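You operate a simulated robot arm through the tools that you are given. There is no shell and no other tool.

The job below is to be done with a simulated robot arm. You get a single attempt, and the scene is never put back.

Task
Share out the beige cartons on the sideboard top. At the end: the beige carton marked "keep cold" from the sideboard top is on the cream plate; the orange carrot piece is on the red box (marked "RICE"); the pink peach chunk stands on top of the jam jar; the beige carton labelled "keep dark" from the sideboard top is on the green plate; whatever was shut is shut again. Leave all else as you found it, and nothing knocked over. Set down upright: beige carton.

The check looks at the end state, three seconds after you hand in, the way a careful person would. Anything else that was tipped, shoved, dropped, spilled or broken makes it a failure.

Robot
A 7-joint arm with a two-finger parallel gripper, fixed in place. Base frame: the origin is on the floor under the middle of its stand, x ahead of it, y to its left, z up; the work surface is at about z = 920. Lengths are in mm, angles in degrees, forces in N, time in s.
With the tool pointing down near the work surface it reaches from about 100 to 640 mm from the base axis. Its first joint turns from -66.0 to 66.0 degrees. Payload 1.57 kg.
The tool frame sits at the grasp point between the pads (the TCP): z along the fingers, y along the line on which they close. The tips reach 30 mm beyond it. The gripper opens to 80 mm. The fingers are 17 mm wide and 12 mm thick; the gripper's body (40 by 82 mm) begins 80 mm behind the TCP.
Orientation is that of the tool frame in the base frame, as a unit quaternion [x, y, z, w]. With the fingers straight down and closing along the base's y, the tool's x points along the base's -x, its y along +y and its z along -z.

Tools
- The arm moves only by the tool apply_moves. Its argument "commands" is one flat list of numbers, 7 for each row, row after row: the shift along the base's x, y, z in mm, then the turn, a rotation vector about the base's x, y, z in rad, then the gripper command, from -1 (shut) to 1 (fully open), values between in proportion. In form: [tx, ty, tz, rx, ry, rz, gripper, tx, ty, tz, rx, ry, rz, gripper, ...]. A call has 1 to 20 rows; each row shifts and turns the commanded pose from where the row before left it. Each row takes 0.2 s and may step no farther than 50 mm and 8.6 degrees from the row before; otherwise, or with a gripper value out of range, the whole call is refused. Where a pose cannot be reached the arm comes as near as it can. A force on the tool above 40 N (or 10 N above the force at the start of the call, whichever is more), or a blocked arm, ends the call early, and 0.2 s more pass. Each finger travels about 72 mm/s and halts on what it meets, pressing with about 42 N; the grip force reading is that of the motor and also rises with nothing between the fingers. The clock runs only during rows and for 0.2 s after the last one: add rows that do not move to give the fingers time. The reply holds the time, the measured pose of the TCP, the force on the tool along the base axes, the opening and the grip force, in the units named above and with some noise, with the torque about the TCP (base axes, N m) and any sound that the robot's microphone picked up.
- Cameras (640 x 400 px; columns grow to the right, rows downward): "scene" is fixed at [67, 448, 1416.8]; the picture's right is [-0.61, -0.79, 0.00], its down [-0.52, 0.40, -0.76] and it looks along [0.60, -0.46, -0.65] (base axes); focal length 257 px, centre (320, 200). "wrist" rides on the gripper at [72, -7, -122] in the tool frame; the picture's right is [0.09, 1.00, 0.00], its down [-0.84, 0.08, -0.54] and it looks along [-0.54, 0.05, 0.84] (tool axes); focal length 238 px, centre (320, 200). There is no depth. A picture from a camera that has moved, and an enlarged one, comes with that camera's place and axes in the base frame and with its lens.
- camera(camera): a new picture of that camera. No time passes.
- zoom(camera, box): a new picture of the part [left, top, right, bottom] of that camera's present view, enlarged. No time passes.
- sign_off(): hands the job in; it is judged then, once.

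Nothing tells you positions but the pictures and the camera data. Unless the task says otherwise, let go and move clear before handing in.

The tools are called after "Emit:" as name(argument=value, ...) on one line, values as JSON. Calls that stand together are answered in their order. apply_moves: Moves the arm, as the interface text tells. Its arguments: {"type":"object","properties":{"commands":{"type":"array","items":{"type":"number"}}},"required":["commands"]} The other tools are called the same way: camera (camera) takes a picture; zoom (camera, box) takes an enlarged picture of a part of a camera's view; sign_off () hands the job in.

At the start:

```text
time_s: 0.0
tcp_pos: [400.6, 231.7, 1176.9]
ee_rot: [0.0, 1.0, 0.0, 0.0]
wrist_force: [-0.2, -0.2, 0.2]
wrist_torque: [-0.01, -0.01, 0.0]
opening: 80.1
grip_force: 0.0
```

scene: 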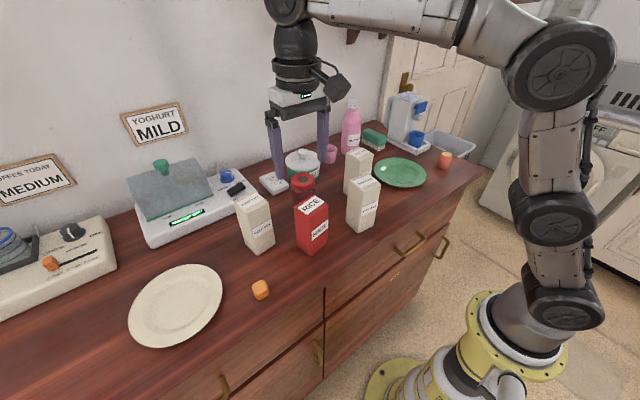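
wrist: 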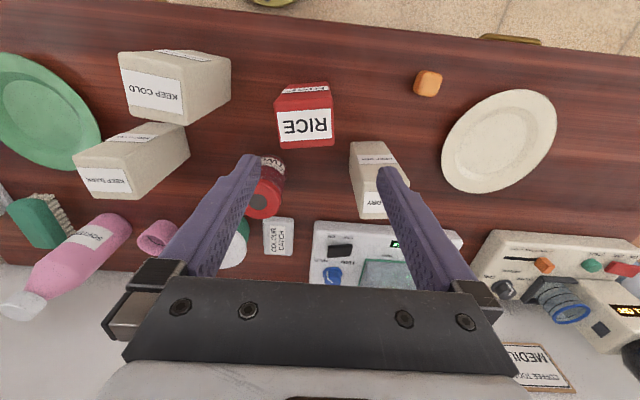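

I see a sideboard with three beige cartons, a red RICE box, a jam jar, two plates, and an orange cube near the cream plate. I will look closer to identify labels, the carrot and the peach chunk before moving.

Emit:
zoom(camera="scene", box=[220, 130, 400, 260])

Emit:
zoom(camera="scene", box=[330, 80, 490, 200])

Emit:
zoom(camera="scene", box=[0, 130, 260, 320])

Emit:
zoom(camera="wrist", box=[0, 40, 240, 320])

Emit:
zoom(camera="wrist", box=[220, 60, 460, 300])

Emit:
zoom(camera="wrist", box=[400, 40, 640, 380])

```text
3.08 times, centred on (310, 195) of scene
camera zoom: at [67.0, 448.0, 1416.8], right [-0.61, -0.79, 0.0], down [-0.52, 0.4, -0.76], along [0.6, -0.46, -0.65], focal length 790 px, centre (351, 215)
```

zoom: 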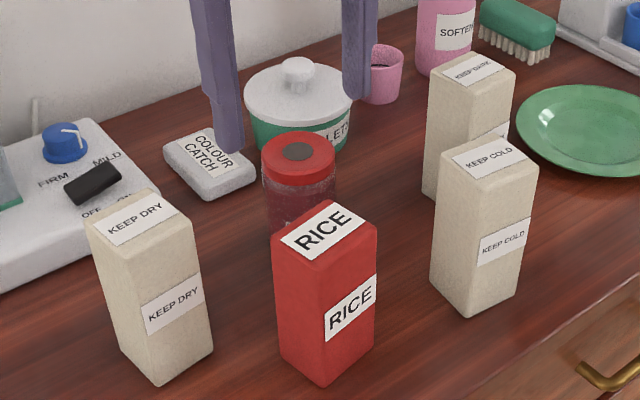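

```text
3.33 times, centred on (410, 140) of scene
camera zoom: at [67.0, 448.0, 1416.8], right [-0.61, -0.79, 0.0], down [-0.52, 0.4, -0.76], along [0.6, -0.46, -0.65], focal length 856 px, centre (20, 400)
```

zoom: 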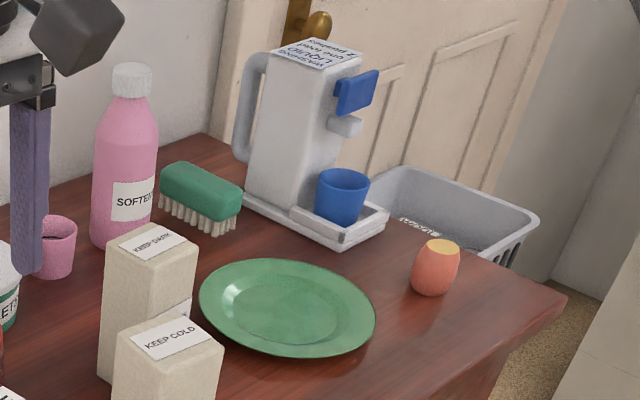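

```text
2.11 times, centred on (130, 225) of scene
camera zoom: at [67.0, 448.0, 1416.8], right [-0.61, -0.79, 0.0], down [-0.52, 0.4, -0.76], along [0.6, -0.46, -0.65], focal length 541 px, centre (720, 147)
```

zoom: 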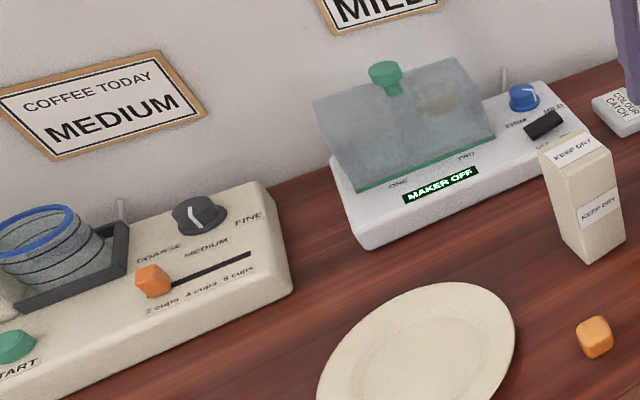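

```text
1.43 times, centred on (120, 180) of wrist
camera zoom: at [328.4, 224.5, 1297.3], right [-0.09, 1.0, 0.0], down [0.84, 0.08, 0.54], along [0.54, 0.05, -0.84], focal length 340 px, centre (606, 229)
```

zoom: 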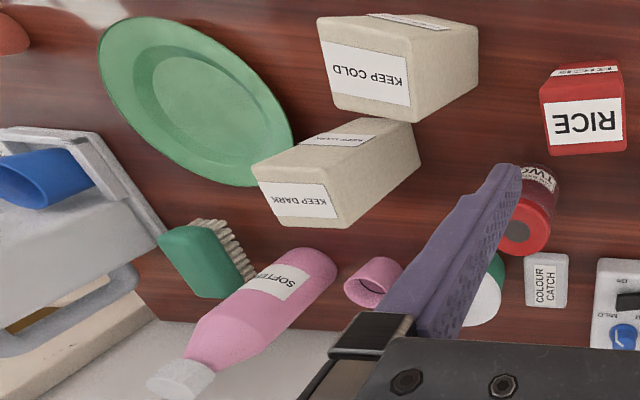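

```text
1.67 times, centred on (340, 180) of wrist
camera zoom: at [328.4, 224.5, 1297.3], right [-0.09, 1.0, 0.0], down [0.84, 0.08, 0.54], along [0.54, 0.05, -0.84], focal length 397 px, centre (287, 233)
```

zoom: 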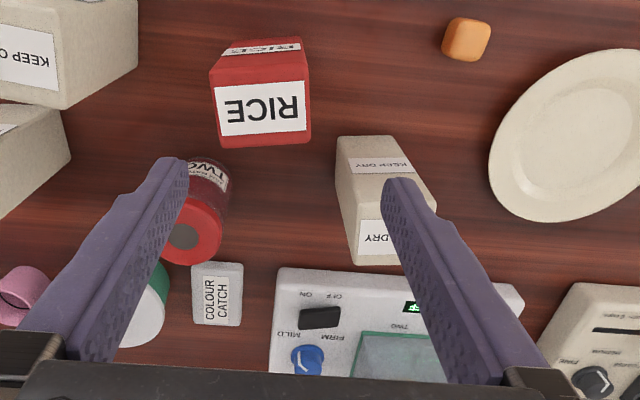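

```text
1.18 times, centred on (520, 210) of wrist
camera zoom: at [328.4, 224.5, 1297.3], right [-0.09, 1.0, 0.0], down [0.84, 0.08, 0.54], along [0.54, 0.05, -0.84], focal length 280 px, centre (85, 188)
```

zoom: 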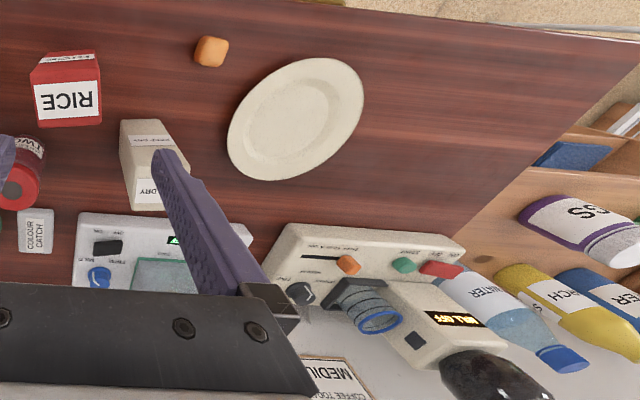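

The two wanted cartons sit near the green plate, and the carrot looks like the orange cube. The pink chunk by the far end looks like the peach; I zoom in on that, the glass lid and the jar to be sure.

Emit:
zoom(camera="scene", box=[425, 140, 465, 180])

Emit:
zoom(camera="scene", box=[120, 145, 250, 250])

Emit:
zoom(camera="scene", box=[240, 135, 340, 205])

Emit:
zoom(camera="scene", box=[240, 270, 290, 310])

Emit:
zoom(camera="scene", box=[370, 80, 480, 170])

Emit:
zoom(camera="scene", box=[0, 200, 130, 320])

```text
10.00 times, centred on (445, 160) of scene
camera zoom: at [67.0, 448.0, 1416.8], right [-0.61, -0.79, 0.0], down [-0.52, 0.4, -0.76], along [0.6, -0.46, -0.65], focal length 2568 px, centre (-930, 600)
```

zoom: 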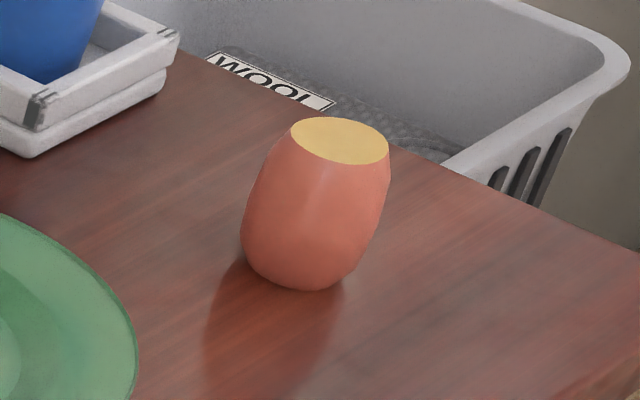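

```text
3.81 times, centred on (185, 198) of scene
camera zoom: at [67.0, 448.0, 1416.8], right [-0.61, -0.79, 0.0], down [-0.52, 0.4, -0.76], along [0.6, -0.46, -0.65], focal length 978 px, centre (834, 210)
```

zoom: 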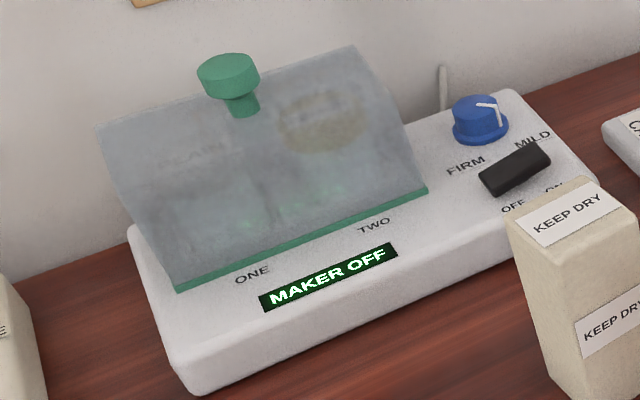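

```text
5.71 times, centred on (290, 170) of scene
camera zoom: at [67.0, 448.0, 1416.8], right [-0.61, -0.79, 0.0], down [-0.52, 0.4, -0.76], along [0.6, -0.46, -0.65], focal length 1467 px, centre (491, 371)
```

zoom: 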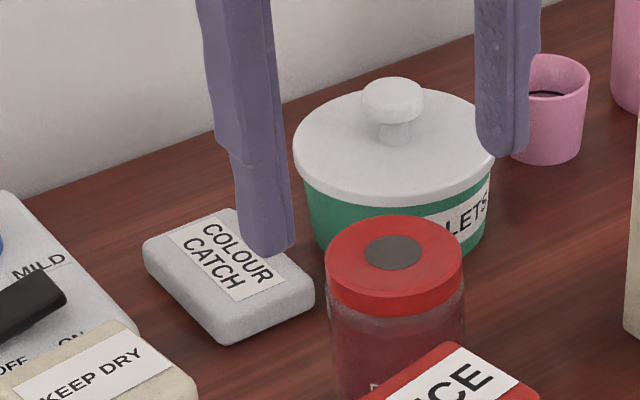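

```text
10.00 times, centred on (265, 290) of scene
camera zoom: at [67.0, 448.0, 1416.8], right [-0.61, -0.79, 0.0], down [-0.52, 0.4, -0.76], along [0.6, -0.46, -0.65], focal length 2568 px, centre (870, -700)
```

zoom: 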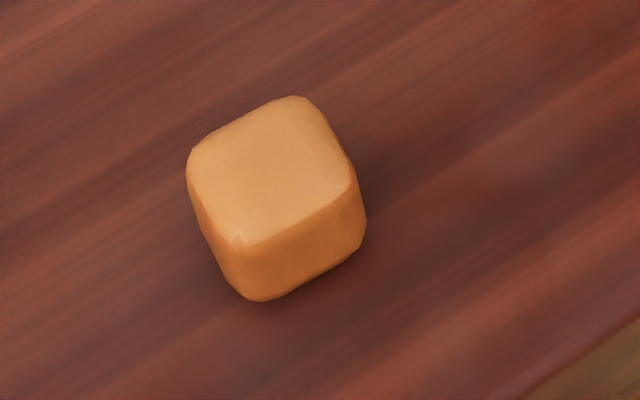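

```text
4.44 times, centred on (425, 125) of scene
camera zoom: at [67.0, 448.0, 1416.8], right [-0.61, -0.79, 0.0], down [-0.52, 0.4, -0.76], along [0.6, -0.46, -0.65], focal length 1141 px, centre (-147, 533)
```

zoom: 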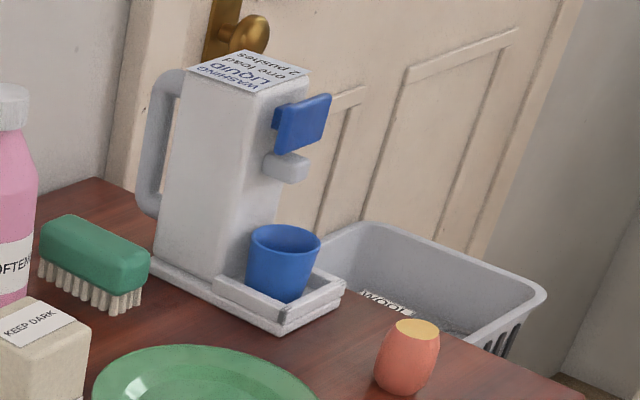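

```text
3.33 times, centred on (65, 260) of scene
camera zoom: at [67.0, 448.0, 1416.8], right [-0.61, -0.79, 0.0], down [-0.52, 0.4, -0.76], along [0.6, -0.46, -0.65], focal length 856 px, centre (1170, 0)
```

zoom: 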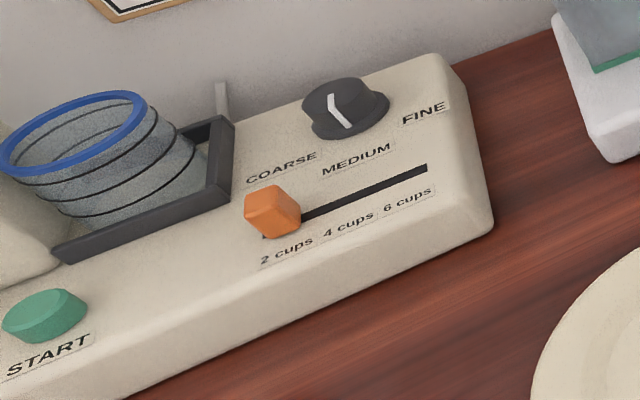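

The coral piece with yellow flesh by the far edge is the peach, the orange cube near (363, 373) is the carrot, and nothing has to be opened. I start by moving over the carrot for a closer look.

Emit:
apply_moves(commands=[-9.4, 35.3, -29.2, 0, 0, 0, 1, -9.4, 35.3, -29.2, 0, 0, 0, 1, -9.4, 35.3, -29.2, 0, 0, 0, 1, -9.4, 35.3, -29.2, 0, 0, 0, 1, 0, 0, 0, 0, 0, 0, 1])

Emit:
camera(camera="wrist")

Emit:
camera(camera="scene")

```text
time_s: 1.2
tcp_pos: [365.8, 374.3, 1059.2]
ee_rot: [0.0, 1.0, 0.0, 0.0]
wrist_force: [-0.3, 0.7, -0.7]
wrist_torque: [0.0, -0.02, -0.01]
opening: 80.1
grip_force: 0.1
```

```text
taken
camera wrist: at [293.7, 367.5, 1179.5], right [-0.09, 1.0, 0.0], down [0.84, 0.08, 0.54], along [0.54, 0.05, -0.84], focal length 238 px, centre (320, 200)
```

wrist: 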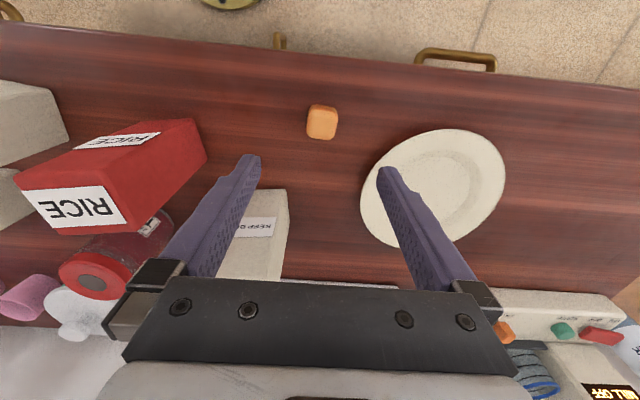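

```text
taken
```

scene: 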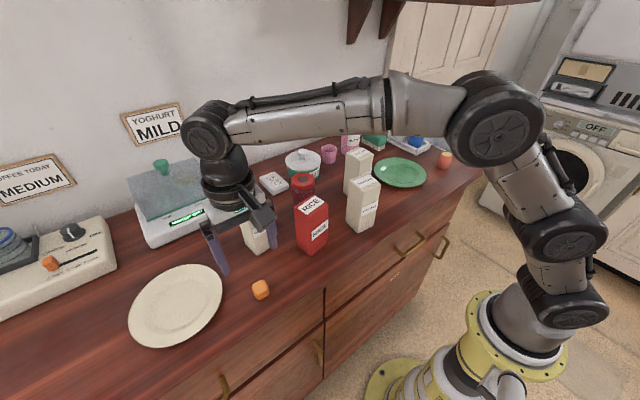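

The carrot sits close to below the gripper at about (359, 375). I descend part way and look again.

Emit:
apply_moves(commands=[-3, 0, -30, 0, 0, 0, 1, -3, 0.5, -30, 0, 0, 0, 1, 0, 0, 0, 0, 0, 0, 1])

Emit:
camera(camera="wrist")

Emit:
zoom(camera="scene", box=[190, 200, 340, 320])

```text
time_s: 2.0
tcp_pos: [357.9, 373.6, 999.6]
ee_rot: [0.001, 1.0, 0.0, 0.0]
wrist_force: [0.9, -0.1, 0.2]
wrist_torque: [0.0, 0.02, 0.02]
opening: 79.9
grip_force: 0.1
```

```text
taken
camera wrist: at [285.5, 367.7, 1121.4], right [-0.09, 1.0, 0.0], down [0.84, 0.08, 0.54], along [0.54, 0.05, -0.84], focal length 238 px, centre (320, 200)
```

wrist: 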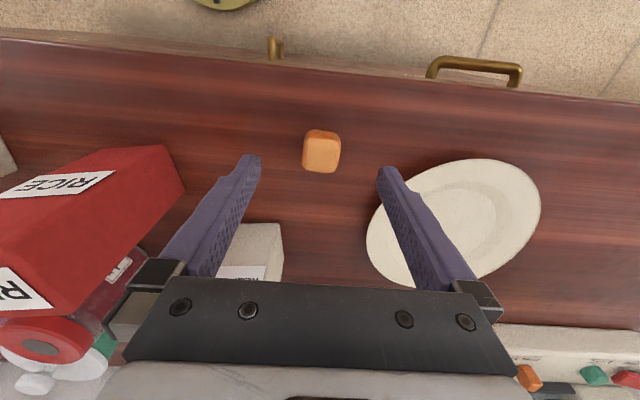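

```text
3.33 times, centred on (265, 260) of scene
camera zoom: at [67.0, 448.0, 1416.8], right [-0.61, -0.79, 0.0], down [-0.52, 0.4, -0.76], along [0.6, -0.46, -0.65], focal length 856 px, centre (503, 0)
```

zoom: 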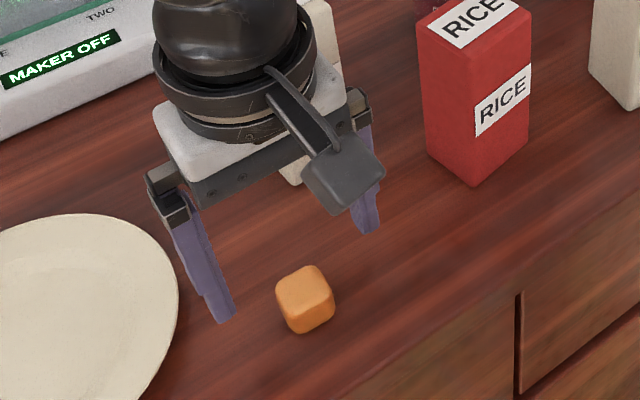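

The carrot is centred under the gripper at (357, 375). I narrow the fingers, go down so the tips stop a few mm above the board, and close.

Emit:
apply_moves(commands=[0, 1, 0, 0, 0, 0, 0.3, 0, 0, -15, 0, 0, 0, 0.3, 0, 0, -15, 0, 0, 0, 0.3, 0, 0, -15, 0, 0, 0, 0.3, 0, 0, 0, 0, 0, 0, 0.3, 0, 0, 0, 0, 0, 0, -1, 0, 0, 0, 0, 0, 0, -1, 0, 0, 0, 0, 0, 0, -1])

Emit:
camera(camera="wrist")

```text
time_s: 3.8
tcp_pos: [357.1, 373.8, 954.1]
ee_rot: [0.0, 1.0, 0.0, 0.0]
wrist_force: [-0.3, -0.3, -0.2]
wrist_torque: [0.01, -0.02, -0.03]
opening: 28.5
grip_force: 38.7
```

```text
taken
camera wrist: at [285.3, 367.7, 1075.5], right [-0.09, 1.0, 0.0], down [0.84, 0.08, 0.54], along [0.54, 0.05, -0.84], focal length 238 px, centre (320, 200)
```

wrist: 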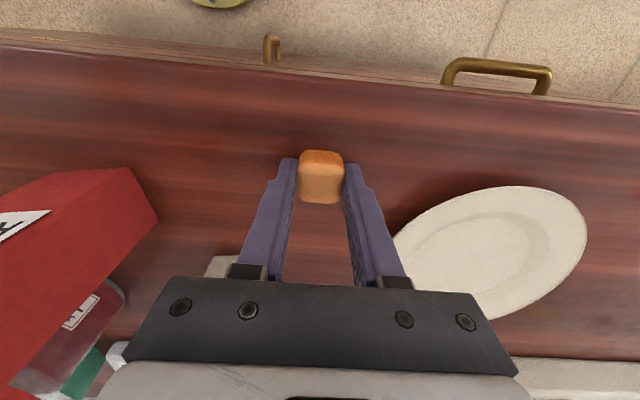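

The carrot is held (28.5 mm). I lift it high and take a view towards the RICE box to fix its top.

Emit:
apply_moves(commands=[0, 0, 30, 0, 0, 0, -1, 0, 0, 45, 0, 0, 0, -1, 0, 0, 45, 0, 0, 0, -1, 0, 0, 45, 0, 0, 0, -1, 0, -40, 20, 0, 0, 0, -1, 0, -40, 0, 0, 0, 0, -1, 5, -40, 0, 0, 0, 0, -1, 0, 0, 0, 0, 0, 0, -1])

Emit:
camera(camera="wrist")

Emit:
camera(camera="scene")

```text
time_s: 5.6
tcp_pos: [359.2, 255.5, 1141.0]
ee_rot: [-0.001, 1.0, 0.0, 0.001]
wrist_force: [-0.5, -0.9, -0.8]
wrist_torque: [0.03, -0.03, -0.01]
opening: 28.5
grip_force: 38.1
```

```text
taken
camera wrist: at [287.9, 248.7, 1261.8], right [-0.09, 1.0, 0.0], down [0.84, 0.08, 0.54], along [0.54, 0.05, -0.84], focal length 238 px, centre (320, 200)
```

wrist: 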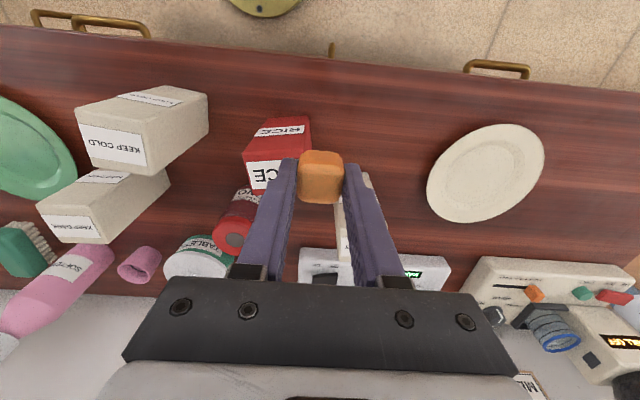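

```text
taken
```

scene: 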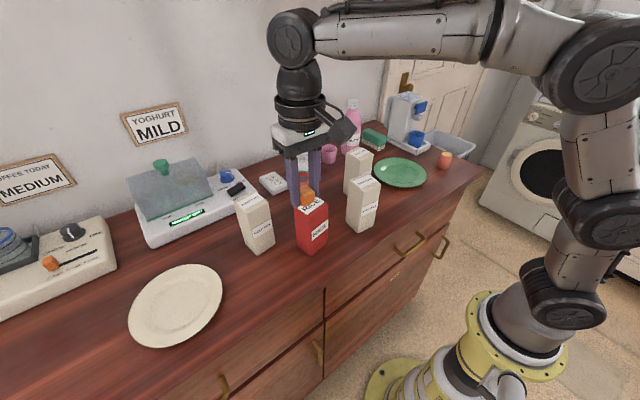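

Emit:
zoom(camera="wrist", box=[200, 100, 340, 260])

Emit:
zoom(camera="scene", box=[280, 180, 340, 260])

```text
2.50 times, centred on (270, 180) of wrist
camera zoom: at [287.9, 248.7, 1261.8], right [-0.09, 1.0, 0.0], down [0.84, 0.08, 0.54], along [0.54, 0.05, -0.84], focal length 596 px, centre (445, 250)
```

zoom: 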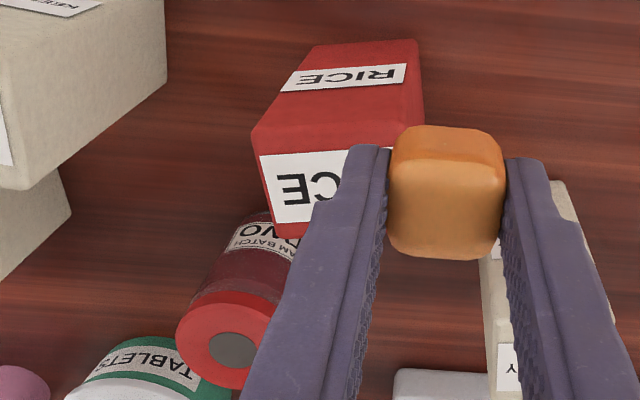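

```text
5.00 times, centred on (310, 220) of scene
camera zoom: at [67.0, 448.0, 1416.8], right [-0.61, -0.79, 0.0], down [-0.52, 0.4, -0.76], along [0.6, -0.46, -0.65], focal length 1284 px, centre (370, 100)
```

zoom: 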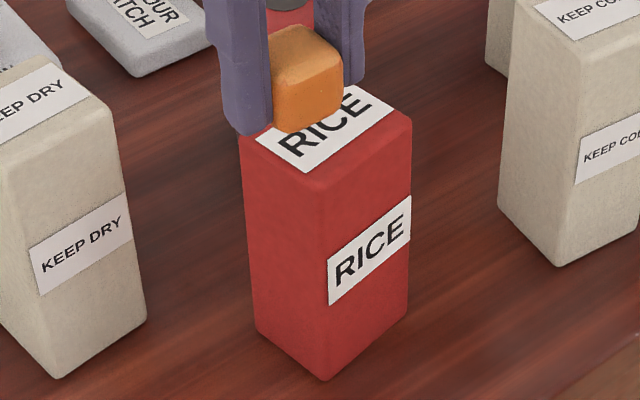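

The RICE box top is at about z = 1048 with its centre near (400, 213). I bring the carrot over it and check before lowering.

Emit:
apply_moves(commands=[20, -20, 0, 0, 0, 0, -1, 18, -21, 0, 0, 0, 0, -1, 0, 0, -20, 0, 0, 0, -1, 0, 0, -15, 0, 0, 0, -1, 0, 0, 0, 0, 0, 0, -1, 0, 0, 0, 0, 0, 0, -1])

Emit:
zoom(camera="wrist", box=[200, 80, 440, 280])

Emit:
zoom(camera="scene", box=[270, 160, 350, 260])

```text
time_s: 7.0
tcp_pos: [399.1, 212.5, 1105.3]
ee_rot: [0.0, 1.0, 0.0, 0.0]
wrist_force: [-0.3, -0.4, -0.7]
wrist_torque: [0.02, 0.0, -0.02]
opening: 28.7
grip_force: 38.9
```

```text
2.00 times, centred on (320, 180) of wrist
camera zoom: at [326.8, 206.4, 1226.7], right [-0.09, 1.0, 0.0], down [0.84, 0.08, 0.54], along [0.54, 0.05, -0.84], focal length 477 px, centre (320, 240)
```

zoom: 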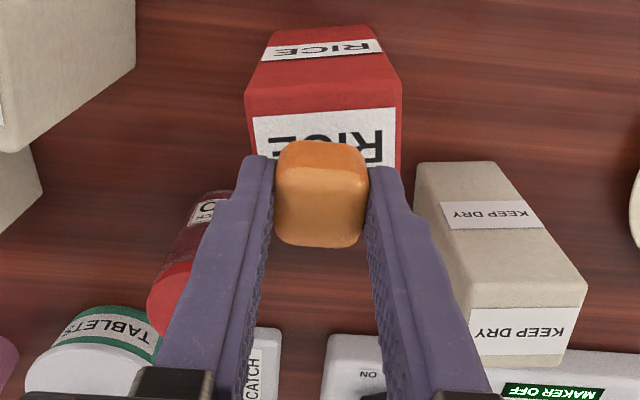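

```text
4.00 times, centred on (310, 210) of scene
camera zoom: at [67.0, 448.0, 1416.8], right [-0.61, -0.79, 0.0], down [-0.52, 0.4, -0.76], along [0.6, -0.46, -0.65], focal length 1027 px, centre (360, 160)
```

zoom: 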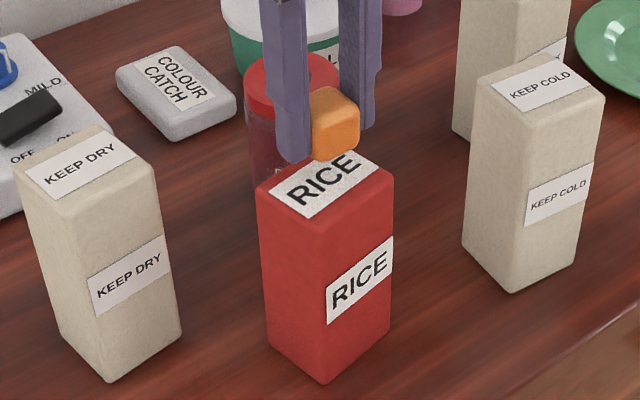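

The carrot is nearly centred over the RICE box; I shift 3 mm and lower it to just about contact.

Emit:
apply_moves(commands=[0, 3, -10, 0, 0, 0, -1, 0, 0, -8, 0, 0, 0, -1, 0, 0, -2, 0, 0, 0, -1, 0, 0, -1, 0, 0, 0, -1, 0, 0, 0, 0, 0, 0, -1])

Emit:
zoom(camera="scene", box=[280, 170, 340, 230])

Emit:
zoom(camera="wrist", box=[240, 100, 400, 240])

```text
time_s: 8.2
tcp_pos: [399.4, 215.9, 1083.5]
ee_rot: [0.0, 1.0, 0.0, 0.0]
wrist_force: [1.2, 1.1, 4.9]
wrist_torque: [0.0, 0.01, 0.02]
opening: 28.7
grip_force: 38.5
```

```text
6.67 times, centred on (310, 200) of scene
camera zoom: at [67.0, 448.0, 1416.8], right [-0.61, -0.79, 0.0], down [-0.52, 0.4, -0.76], along [0.6, -0.46, -0.65], focal length 1712 px, centre (387, 200)
```

zoom: 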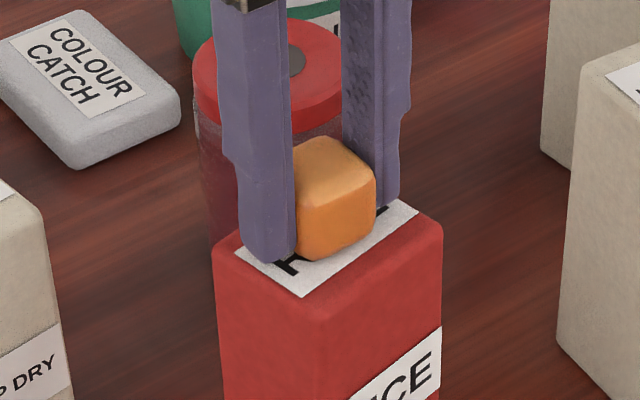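

```text
2.86 times, centred on (320, 170) of wrist
camera zoom: at [327.0, 210.2, 1205.0], right [-0.09, 1.0, 0.0], down [0.84, 0.08, 0.54], along [0.54, 0.05, -0.84], focal length 681 px, centre (320, 286)
```

zoom: 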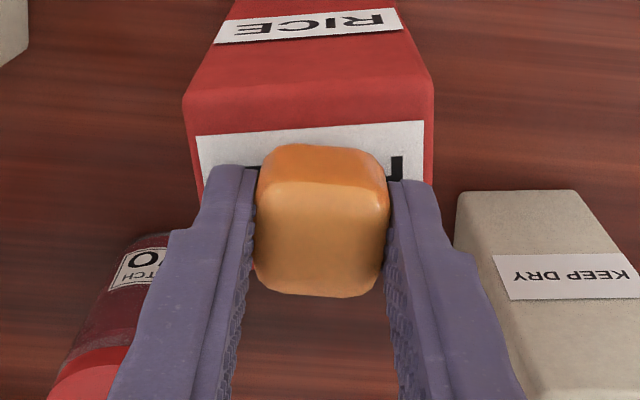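

Contact is felt (about 5 N upward). I release by opening a little and rise straight up.

Emit:
apply_moves(commands=[0, 0, 0, 0, 0, 0, 0.3, 0, 0, 0, 0, 0, 0, 0.3, 0, 0, 10, 0, 0, 0, 0.3, 0, 0, 30, 0, 0, 0, 0.3, 0, 0, 40, 0, 0, 0, 0.3, 0, 0, 40, 0, 0, 0, 1, 0, 0, 0, 0, 0, 0, 1])

Emit:
camera(camera="wrist")

Emit:
zoom(camera="scene", box=[220, 130, 400, 260])

```text
time_s: 9.8
tcp_pos: [402.2, 214.1, 1204.4]
ee_rot: [0.0, 1.0, -0.001, 0.0]
wrist_force: [-0.6, -0.4, -0.3]
wrist_torque: [-0.01, -0.02, 0.03]
opening: 80.0
grip_force: 0.0
```

```text
taken
camera wrist: at [329.9, 208.2, 1326.7], right [-0.09, 1.0, 0.0], down [0.84, 0.08, 0.54], along [0.54, 0.05, -0.84], focal length 238 px, centre (320, 200)
```

wrist: 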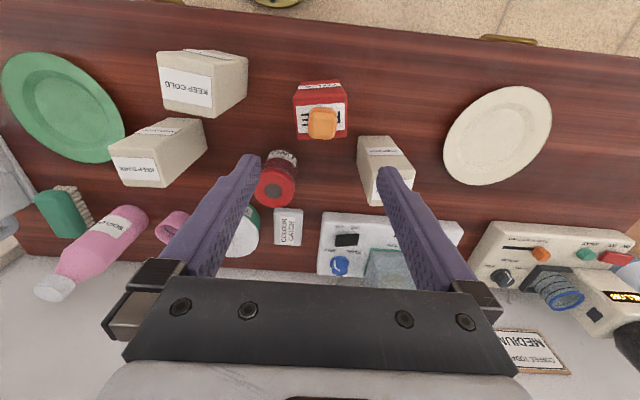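

```text
3.08 times, centred on (310, 195) of scene
camera zoom: at [67.0, 448.0, 1416.8], right [-0.61, -0.79, 0.0], down [-0.52, 0.4, -0.76], along [0.6, -0.46, -0.65], focal length 790 px, centre (351, 215)
```

zoom: 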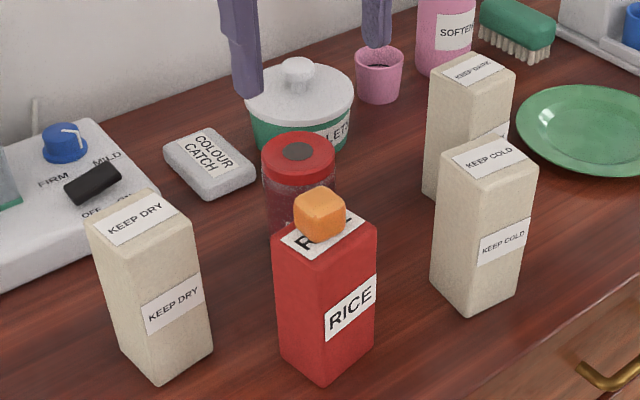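

The carrot rests on the RICE box. Next is the "keep cold" carton; I zoom in on the cartons and plates from here to measure them.

Emit:
zoom(camera="wrist", box=[90, 30, 270, 210])

Emit:
zoom(camera="wrist", box=[420, 60, 580, 210])

Emit:
zoom(camera="wrist", box=[0, 30, 160, 220])

Emit:
zoom(camera="scene", box=[110, 240, 250, 360])

```text
2.22 times, centred on (180, 120) of wrist
camera zoom: at [329.9, 208.2, 1326.7], right [-0.09, 1.0, 0.0], down [0.84, 0.08, 0.54], along [0.54, 0.05, -0.84], focal length 530 px, centre (631, 378)
```

zoom: 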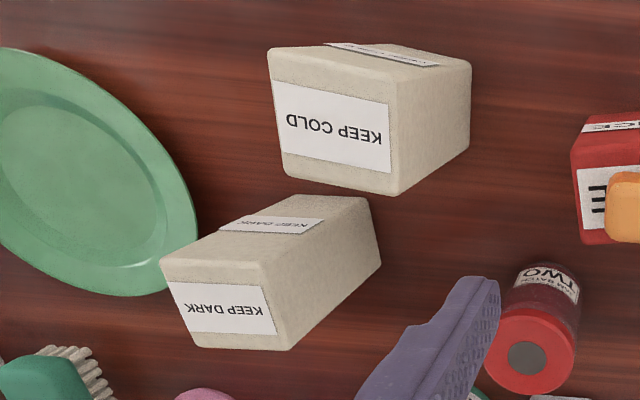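

```text
2.67 times, centred on (500, 135) of wrist
camera zoom: at [329.9, 208.2, 1326.7], right [-0.09, 1.0, 0.0], down [0.84, 0.08, 0.54], along [0.54, 0.05, -0.84], focal length 636 px, centre (-160, 373)
```

zoom: 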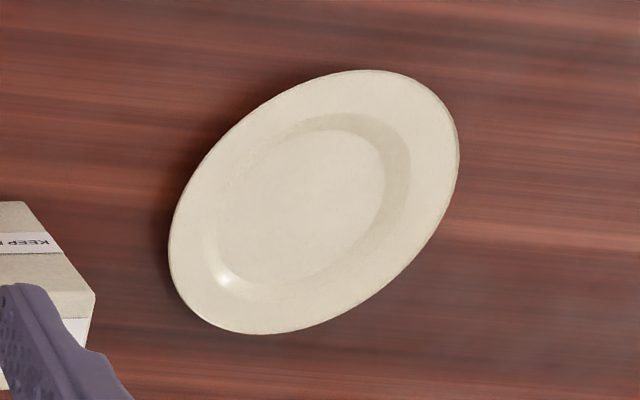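

```text
2.11 times, centred on (80, 125) of wrist
camera zoom: at [329.9, 208.2, 1326.7], right [-0.09, 1.0, 0.0], down [0.84, 0.08, 0.54], along [0.54, 0.05, -0.84], focal length 502 px, centre (825, 358)
```

zoom: 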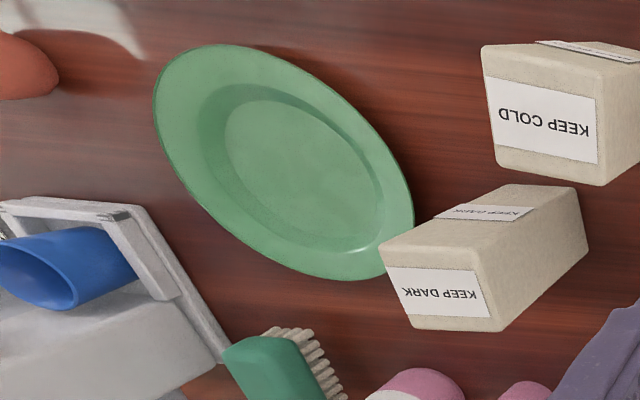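

```text
3.33 times, centred on (180, 300) of scene
camera zoom: at [67.0, 448.0, 1416.8], right [-0.61, -0.79, 0.0], down [-0.52, 0.4, -0.76], along [0.6, -0.46, -0.65], focal length 856 px, centre (787, -133)
```

zoom: 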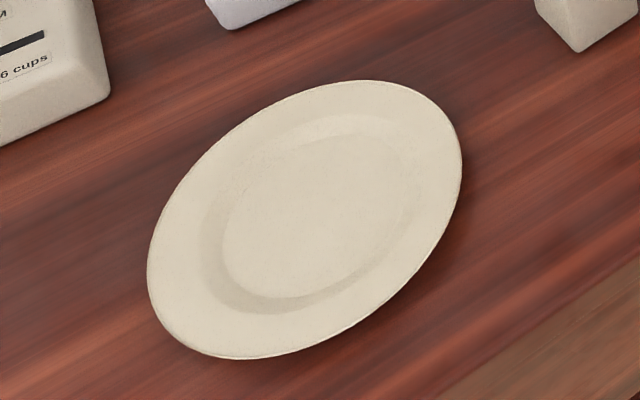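

I have the cold carton at about (379, 73) with a 53 mm base and top near z = 1055; the cream plate centre is about (430, 519), right at the edge of reach. Before gripping, I test with the empty hand whether a slightly outward-tilted tool reaches over the plate.

Emit:
apply_moves(commands=[0, 0, 20, 0, -0.149, 0, 1, 0, 0, 16, 0, -0.149, 0, 1, 4, 43.6, 0, 0, 0, 0.125, 1, 4, 43.6, 0, 0, 0, 0.125, 1, 4, 43.6, 0, 0, 0, 0.125, 1, 4, 43.6, 0, 0, 0, 0.125, 1, 4, 43.6, 0, 0, 0, 0.125, 1, 4, 43.6, 0, 0, 0, 0.125, 1, 4, 43.6, 0, 0, 0, 0.125, 1, 0, 0, -45, 0, 0, 0, 1, 0, 0, -45, 0, 0, 0, 1, 0, 0, -45, 0, 0, 0, 1, 0, 0, 0, 0, 0, 0, 1, 0, 0, 0, 0, 0, 0, 1])

Emit:
camera(camera="wrist")

Emit:
camera(camera="scene")

```text
time_s: 12.8
tcp_pos: [405.9, 476.9, 1132.5]
ee_rot: [-0.419, 0.896, 0.062, 0.133]
wrist_force: [-0.3, 0.5, -0.3]
wrist_torque: [-0.01, 0.06, -0.02]
opening: 79.9
grip_force: 0.1
out of reach, approached as far as the arm can: row 6, 7, 8, 9, 10, 11, 12
```

```text
taken
camera wrist: at [343.9, 393.1, 1227.4], right [-0.82, 0.57, -0.03], down [0.35, 0.54, 0.76], along [0.45, 0.62, -0.65], focal length 238 px, centre (320, 200)
```

wrist: 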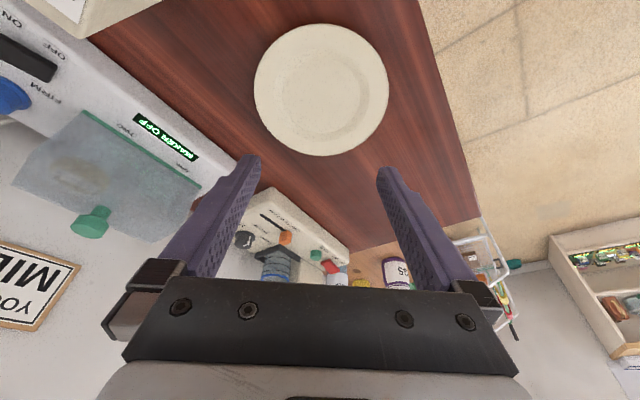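

```text
taken
```

scene: 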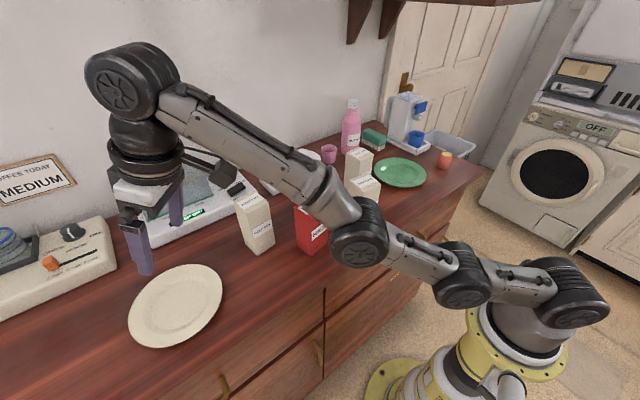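

At this height the arm stretches only to about 626 mm, so lower heights and more tilt should help. I go lower and tilt more, still well above the plate.

Emit:
apply_moves(commands=[0, 0, -35, 0, 0, 0, 1, 0, 0, -35, 0, 0, 0, 1, 0, 0, -25, 0, 0, 0, 1, 0, 0, 0, 0, 0, 0, 1, 0, 0, 0, 0, 0, 0, 1])

Emit:
camera(camera="scene")

```text
time_s: 14.0
tcp_pos: [430.2, 506.5, 1053.9]
ee_rot: [-0.419, 0.896, 0.063, 0.134]
wrist_force: [-0.7, 0.5, 1.3]
wrist_torque: [0.0, 0.0, 0.01]
opening: 79.7
grip_force: 0.2
out of reach, approached as far as the arm can: row 1, 2, 3
```

```text
taken
```

scene: 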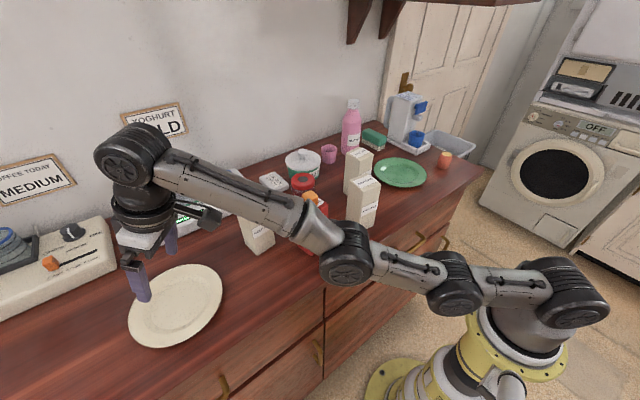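

Reach grows to 664 mm lower down. I add about 13° more outward tilt to see that the plate centre becomes comfortably reachable.

Emit:
apply_moves(commands=[0, 0, 0, 0.086, -0.072, 0, 1, 0, 0, 0, 0.086, -0.072, 0, 1, 0, 0, 0, 0, 0, 0, 1, 0, 0, 0, 0, 0, 0, 1])

Emit:
camera(camera="wrist")

Emit:
camera(camera="scene")

```text
time_s: 15.0
tcp_pos: [459.3, 541.1, 1074.4]
ee_rot: [-0.409, 0.875, 0.109, 0.234]
wrist_force: [-0.8, 0.0, -0.4]
wrist_torque: [-0.04, 0.0, -0.02]
opening: 80.1
grip_force: 0.0
out of reach, approached as far as the arm can: row 1, 2
```

```text
taken
camera wrist: at [385.9, 442.7, 1143.7], right [-0.82, 0.58, -0.05], down [0.23, 0.4, 0.89], along [0.53, 0.71, -0.46], focal length 238 px, centre (320, 200)
```

wrist: 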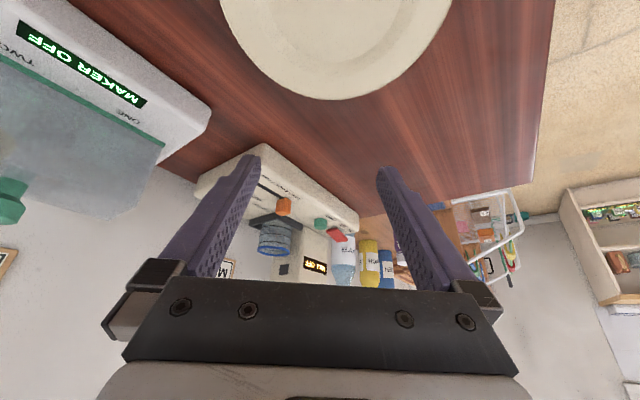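

```text
taken
```

scene: 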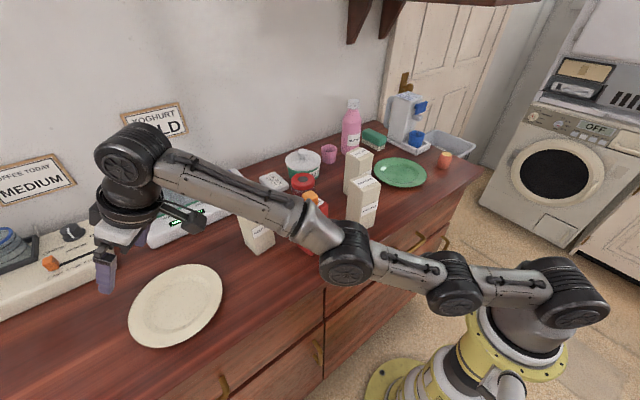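

The hand overshot outward because the arm is stretched straight; the solver needs to be unfolded. I pull the commanded point inward and see where the arm settles.

Emit:
apply_moves(commands=[-25, -30, 15, 0, 0, 0, 1, -25, -30, 15, 0, 0, 0, 1, 0, 0, 0, 0, 0, 0, 1, 0, 0, 0, 0, 0, 0, 1])

Emit:
camera(camera="scene")

```text
time_s: 16.0
tcp_pos: [444.8, 519.7, 1130.7]
ee_rot: [-0.408, 0.876, 0.108, 0.234]
wrist_force: [-0.3, 0.5, 0.0]
wrist_torque: [-0.02, 0.01, 0.02]
opening: 80.2
grip_force: 0.0
out of reach, approached as far as the arm can: row 1, 2
```

```text
taken
```

scene: 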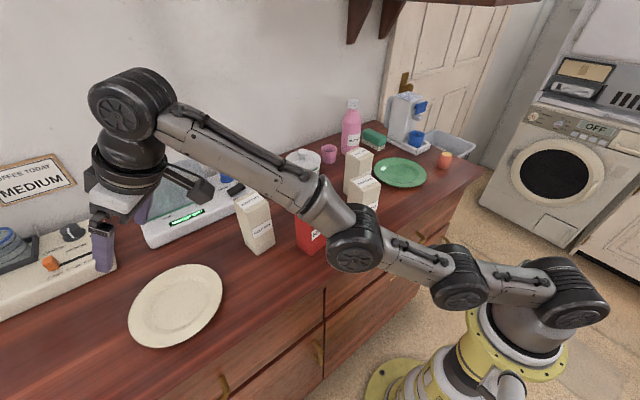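

The arm is straight and numerically stuck; upward/inward commands can't bend the elbow, but a downward one should. The hand is well clear (tips about 1100), so I command down 20 mm at a time.

Emit:
apply_moves(commands=[0, 0, -20, 0, 0, 0, 1, 0, 0, 0, 0, 0, 0, 1])

```text
time_s: 16.6
tcp_pos: [449.3, 527.2, 1113.7]
ee_rot: [-0.41, 0.875, 0.108, 0.233]
wrist_force: [0.7, -0.4, 0.5]
wrist_torque: [-0.01, 0.01, 0.02]
opening: 80.1
grip_force: 0.1
out of reach, approached as far as the arm can: row 1
```

Still straight. I raise the hand clear of everything first and then bring the commanded point back inward from above, where the elbow must bend.

Emit:
apply_moves(commands=[0, 0, 48, 0, 0, 0, 1, 0, 0, 48, 0, 0, 0, 1, 0, 0, 48, 0, 0, 0, 1, 0, 0, 48, 0, 0, 0, 1, 0, 0, 0, 0, 0, 0, 1])

Emit:
camera(camera="scene")

```text
time_s: 17.8
tcp_pos: [431.3, 505.8, 1193.9]
ee_rot: [-0.409, 0.875, 0.108, 0.234]
wrist_force: [-0.9, 0.7, -0.4]
wrist_torque: [-0.04, -0.04, 0.01]
opening: 79.9
grip_force: 0.0
out of reach, approached as far as the arm can: row 1, 2, 3, 4
```

```text
taken
```

scene: 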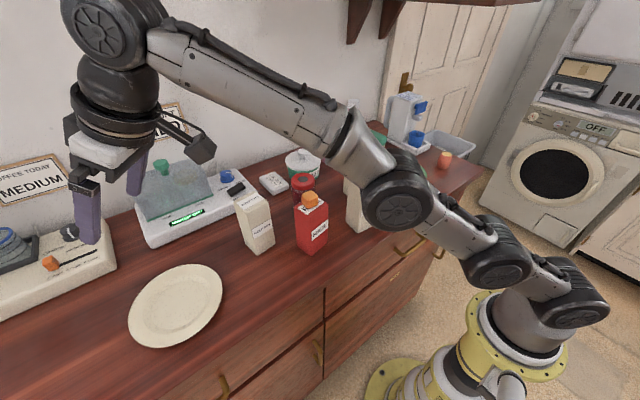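

Emit:
apply_moves(commands=[-25, -35, 20, 0, 0, 0, 1, -25, -35, 20, 0, 0, 0, 1, 0, 0, 0, 0, 0, 0, 1])

```text
time_s: 18.6
tcp_pos: [379.7, 433.0, 1234.4]
ee_rot: [-0.409, 0.875, 0.11, 0.235]
wrist_force: [0.6, -0.1, -0.1]
wrist_torque: [0.01, -0.02, 0.01]
opening: 80.1
grip_force: 0.1
```

That freed the arm: it now tracks at (380, 433, 1234). I approach the plate again with the 30° tilt, staying inside the boundary this time.

Emit:
apply_moves(commands=[10, 23, -42, 0, 0, 0, 1, 10, 23, -42, 0, 0, 0, 1, 5, 7.5, -25, 0, 0, 0, 1, 5, 7.5, -25, 0, 0, 0, 1, 0, 0, 0, 0, 0, 0, 1])

```text
time_s: 19.8
tcp_pos: [413.3, 492.9, 1100.4]
ee_rot: [-0.409, 0.876, 0.108, 0.234]
wrist_force: [0.7, -0.6, 0.7]
wrist_torque: [0.02, 0.02, -0.01]
opening: 80.2
grip_force: 0.0
```

Tracking is clean now. I continue to the plate centre at grip height.

Emit:
apply_moves(commands=[6, 8.3, -30, 0, 0, 0, 1, 6, 8.3, -30, 0, 0, 0, 1, 6, 8.4, -30, 0, 0, 0, 1, 0, 0, 0, 0, 0, 0, 1, 0, 0, 0, 0, 0, 0, 1])

Emit:
camera(camera="scene")

Emit:
camera(camera="wrist")

```text
time_s: 21.0
tcp_pos: [431.7, 519.2, 1012.4]
ee_rot: [-0.409, 0.875, 0.108, 0.234]
wrist_force: [0.0, 0.2, 0.8]
wrist_torque: [0.03, 0.0, -0.01]
opening: 80.5
grip_force: 0.0
```

```text
taken
```

scene: 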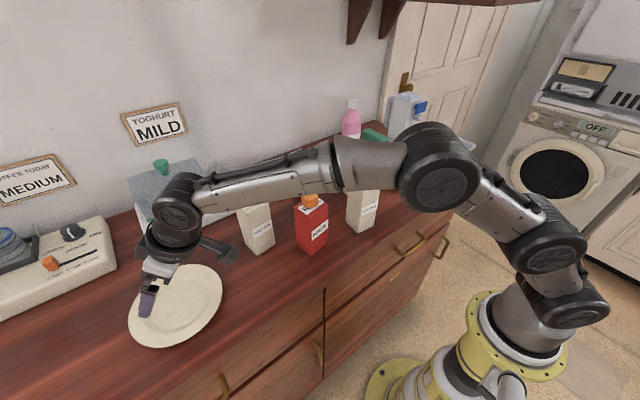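

```text
taken
camera wrist: at [357.1, 419.6, 1081.8], right [-0.82, 0.58, -0.05], down [0.23, 0.4, 0.89], along [0.53, 0.71, -0.46], focal length 238 px, centre (320, 200)
```

wrist: 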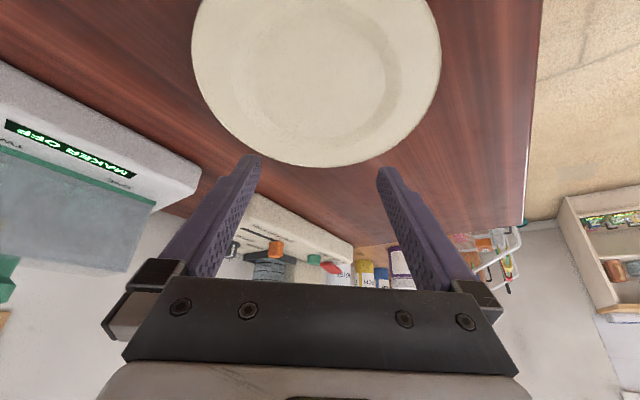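

The plate centre is reachable with this 30° tilt. I now retreat along the same safe path and swing over to the "keep cold" carton with the same tilt.

Emit:
apply_moves(commands=[-6, -8.3, 30, 0, 0, 0, 1, -6, -8.3, 30, 0, 0, 0, 1, -6, -8.4, 30, 0, 0, 0, 1, -5, -7.5, 25, 0, 0, 0, 1, -5, -7.5, 25, 0, 0, 0, 1, -10, -23, 42, 0, 0, 0, 1, -10, -23, 42, 0, 0, 0, 1, -5, -45, 0, 0, 0, -0.125, 1, -5, -45, 0, 0, 0, -0.125, 1, -5, -45, 0, 0, 0, -0.125, 1, -5, -45, 0, 0, 0, -0.125, 1, -5, -45, 0, 0, 0, -0.125, 1, -5, -45, 0, 0, 0, -0.125, 1, -5, -45, -20, 0, 0, -0.125, 1, -5, -46, -20, 0, 0, 0, 1, 0, 0, 0, 0, 0, 0, 1])

Emit:
camera(camera="wrist")

Emit:
camera(camera="scene")

```text
refused: row 15 steps farther than a row can; nothing moved
```

```text
taken
camera wrist: at [357.1, 419.6, 1081.8], right [-0.82, 0.58, -0.05], down [0.23, 0.4, 0.89], along [0.53, 0.71, -0.46], focal length 238 px, centre (320, 200)
```

wrist: 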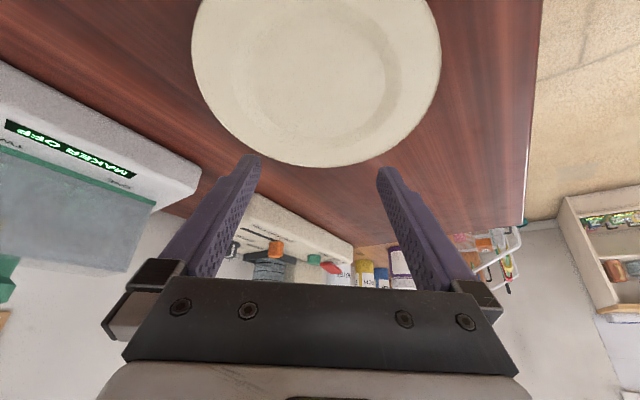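

```text
taken
```

scene: 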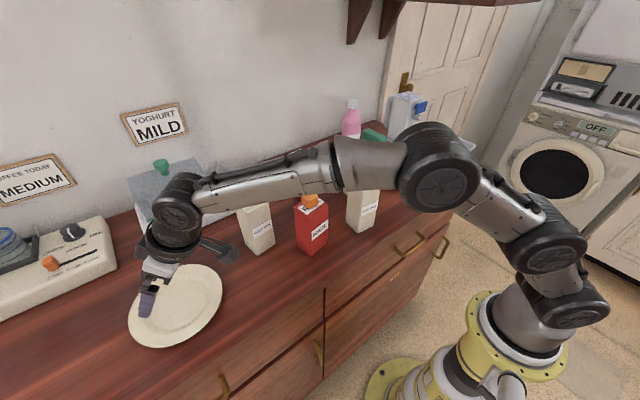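

The call was refused for one over-long row, and nothing moved. I repeat the retreat with that row shortened.

Emit:
apply_moves(commands=[-6, -8.3, 30, 0, 0, 0, 1, -6, -8.3, 30, 0, 0, 0, 1, -6, -8.4, 30, 0, 0, 0, 1, -5, -7.5, 25, 0, 0, 0, 1, -5, -7.5, 25, 0, 0, 0, 1, -10, -23, 42, 0, 0, 0, 1, -10, -23, 42, 0, 0, 0, 1, -5, -45, 0, 0, 0, -0.125, 1, -5, -45, 0, 0, 0, -0.125, 1, -5, -45, 0, 0, 0, -0.125, 1, -5, -45, 0, 0, 0, -0.125, 1, -5, -45, 0, 0, 0, -0.125, 1, -5, -45, 0, 0, 0, -0.125, 1, -5, -45, -10, 0, 0, -0.125, 1, -5, -45, -10, 0, 0, 0, 1, 0, 0, -30, 0, 0, 0, 1, 0, 0, 0, 0, 0, 0, 1])

Emit:
camera(camera="wrist")

Emit:
camera(camera="scene")

```text
time_s: 24.6
tcp_pos: [341.5, 75.2, 1185.0]
ee_rot: [0.0, 0.966, 0.0, 0.258]
wrist_force: [0.6, 0.6, -0.6]
wrist_torque: [0.0, -0.02, 0.01]
opening: 80.2
grip_force: 0.1
```

```text
taken
camera wrist: at [218.8, 68.2, 1254.9], right [-0.08, 1.0, -0.05], down [0.45, 0.08, 0.89], along [0.89, 0.05, -0.46], focal length 238 px, centre (320, 200)
```

wrist: 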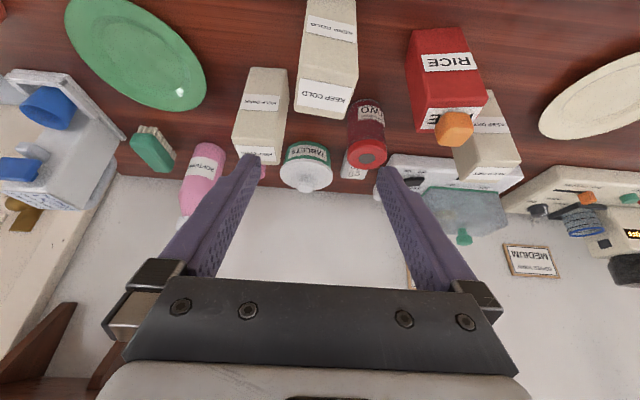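

```text
taken
```

scene: 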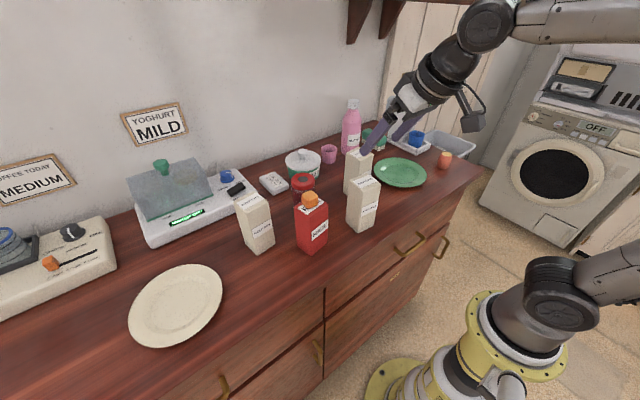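

Emit:
zoom(camera="wrist", box=[220, 0, 400, 180])

Emit:
zoom(camera="scene", box=[335, 140, 395, 240])

```text
2.22 times, centred on (310, 90) of wrist
camera zoom: at [218.8, 68.2, 1254.9], right [-0.08, 1.0, -0.05], down [0.45, 0.08, 0.89], along [0.89, 0.05, -0.46], focal length 530 px, centre (342, 444)
```

zoom: 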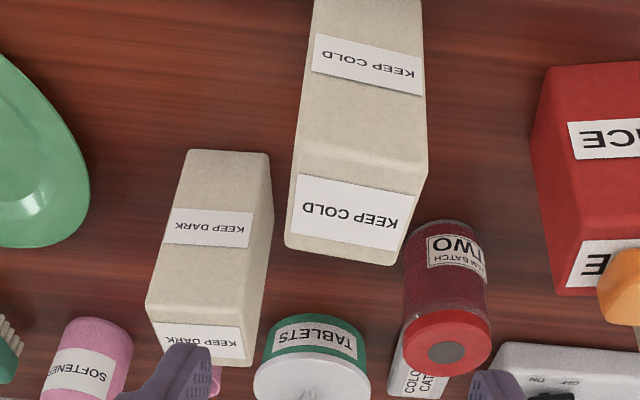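

```text
4.00 times, centred on (365, 190) of scene
camera zoom: at [67.0, 448.0, 1416.8], right [-0.61, -0.79, 0.0], down [-0.52, 0.4, -0.76], along [0.6, -0.46, -0.65], focal length 1027 px, centre (140, 240)
```

zoom: 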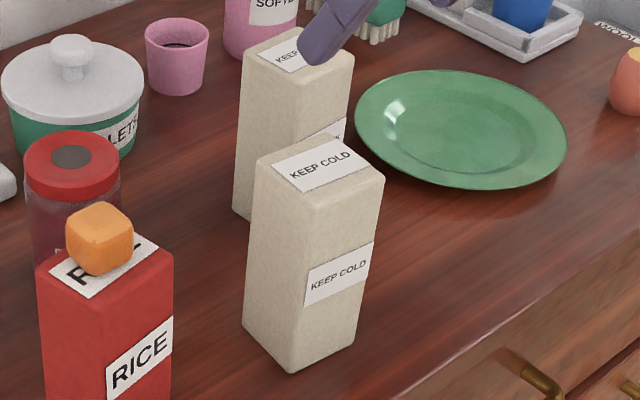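

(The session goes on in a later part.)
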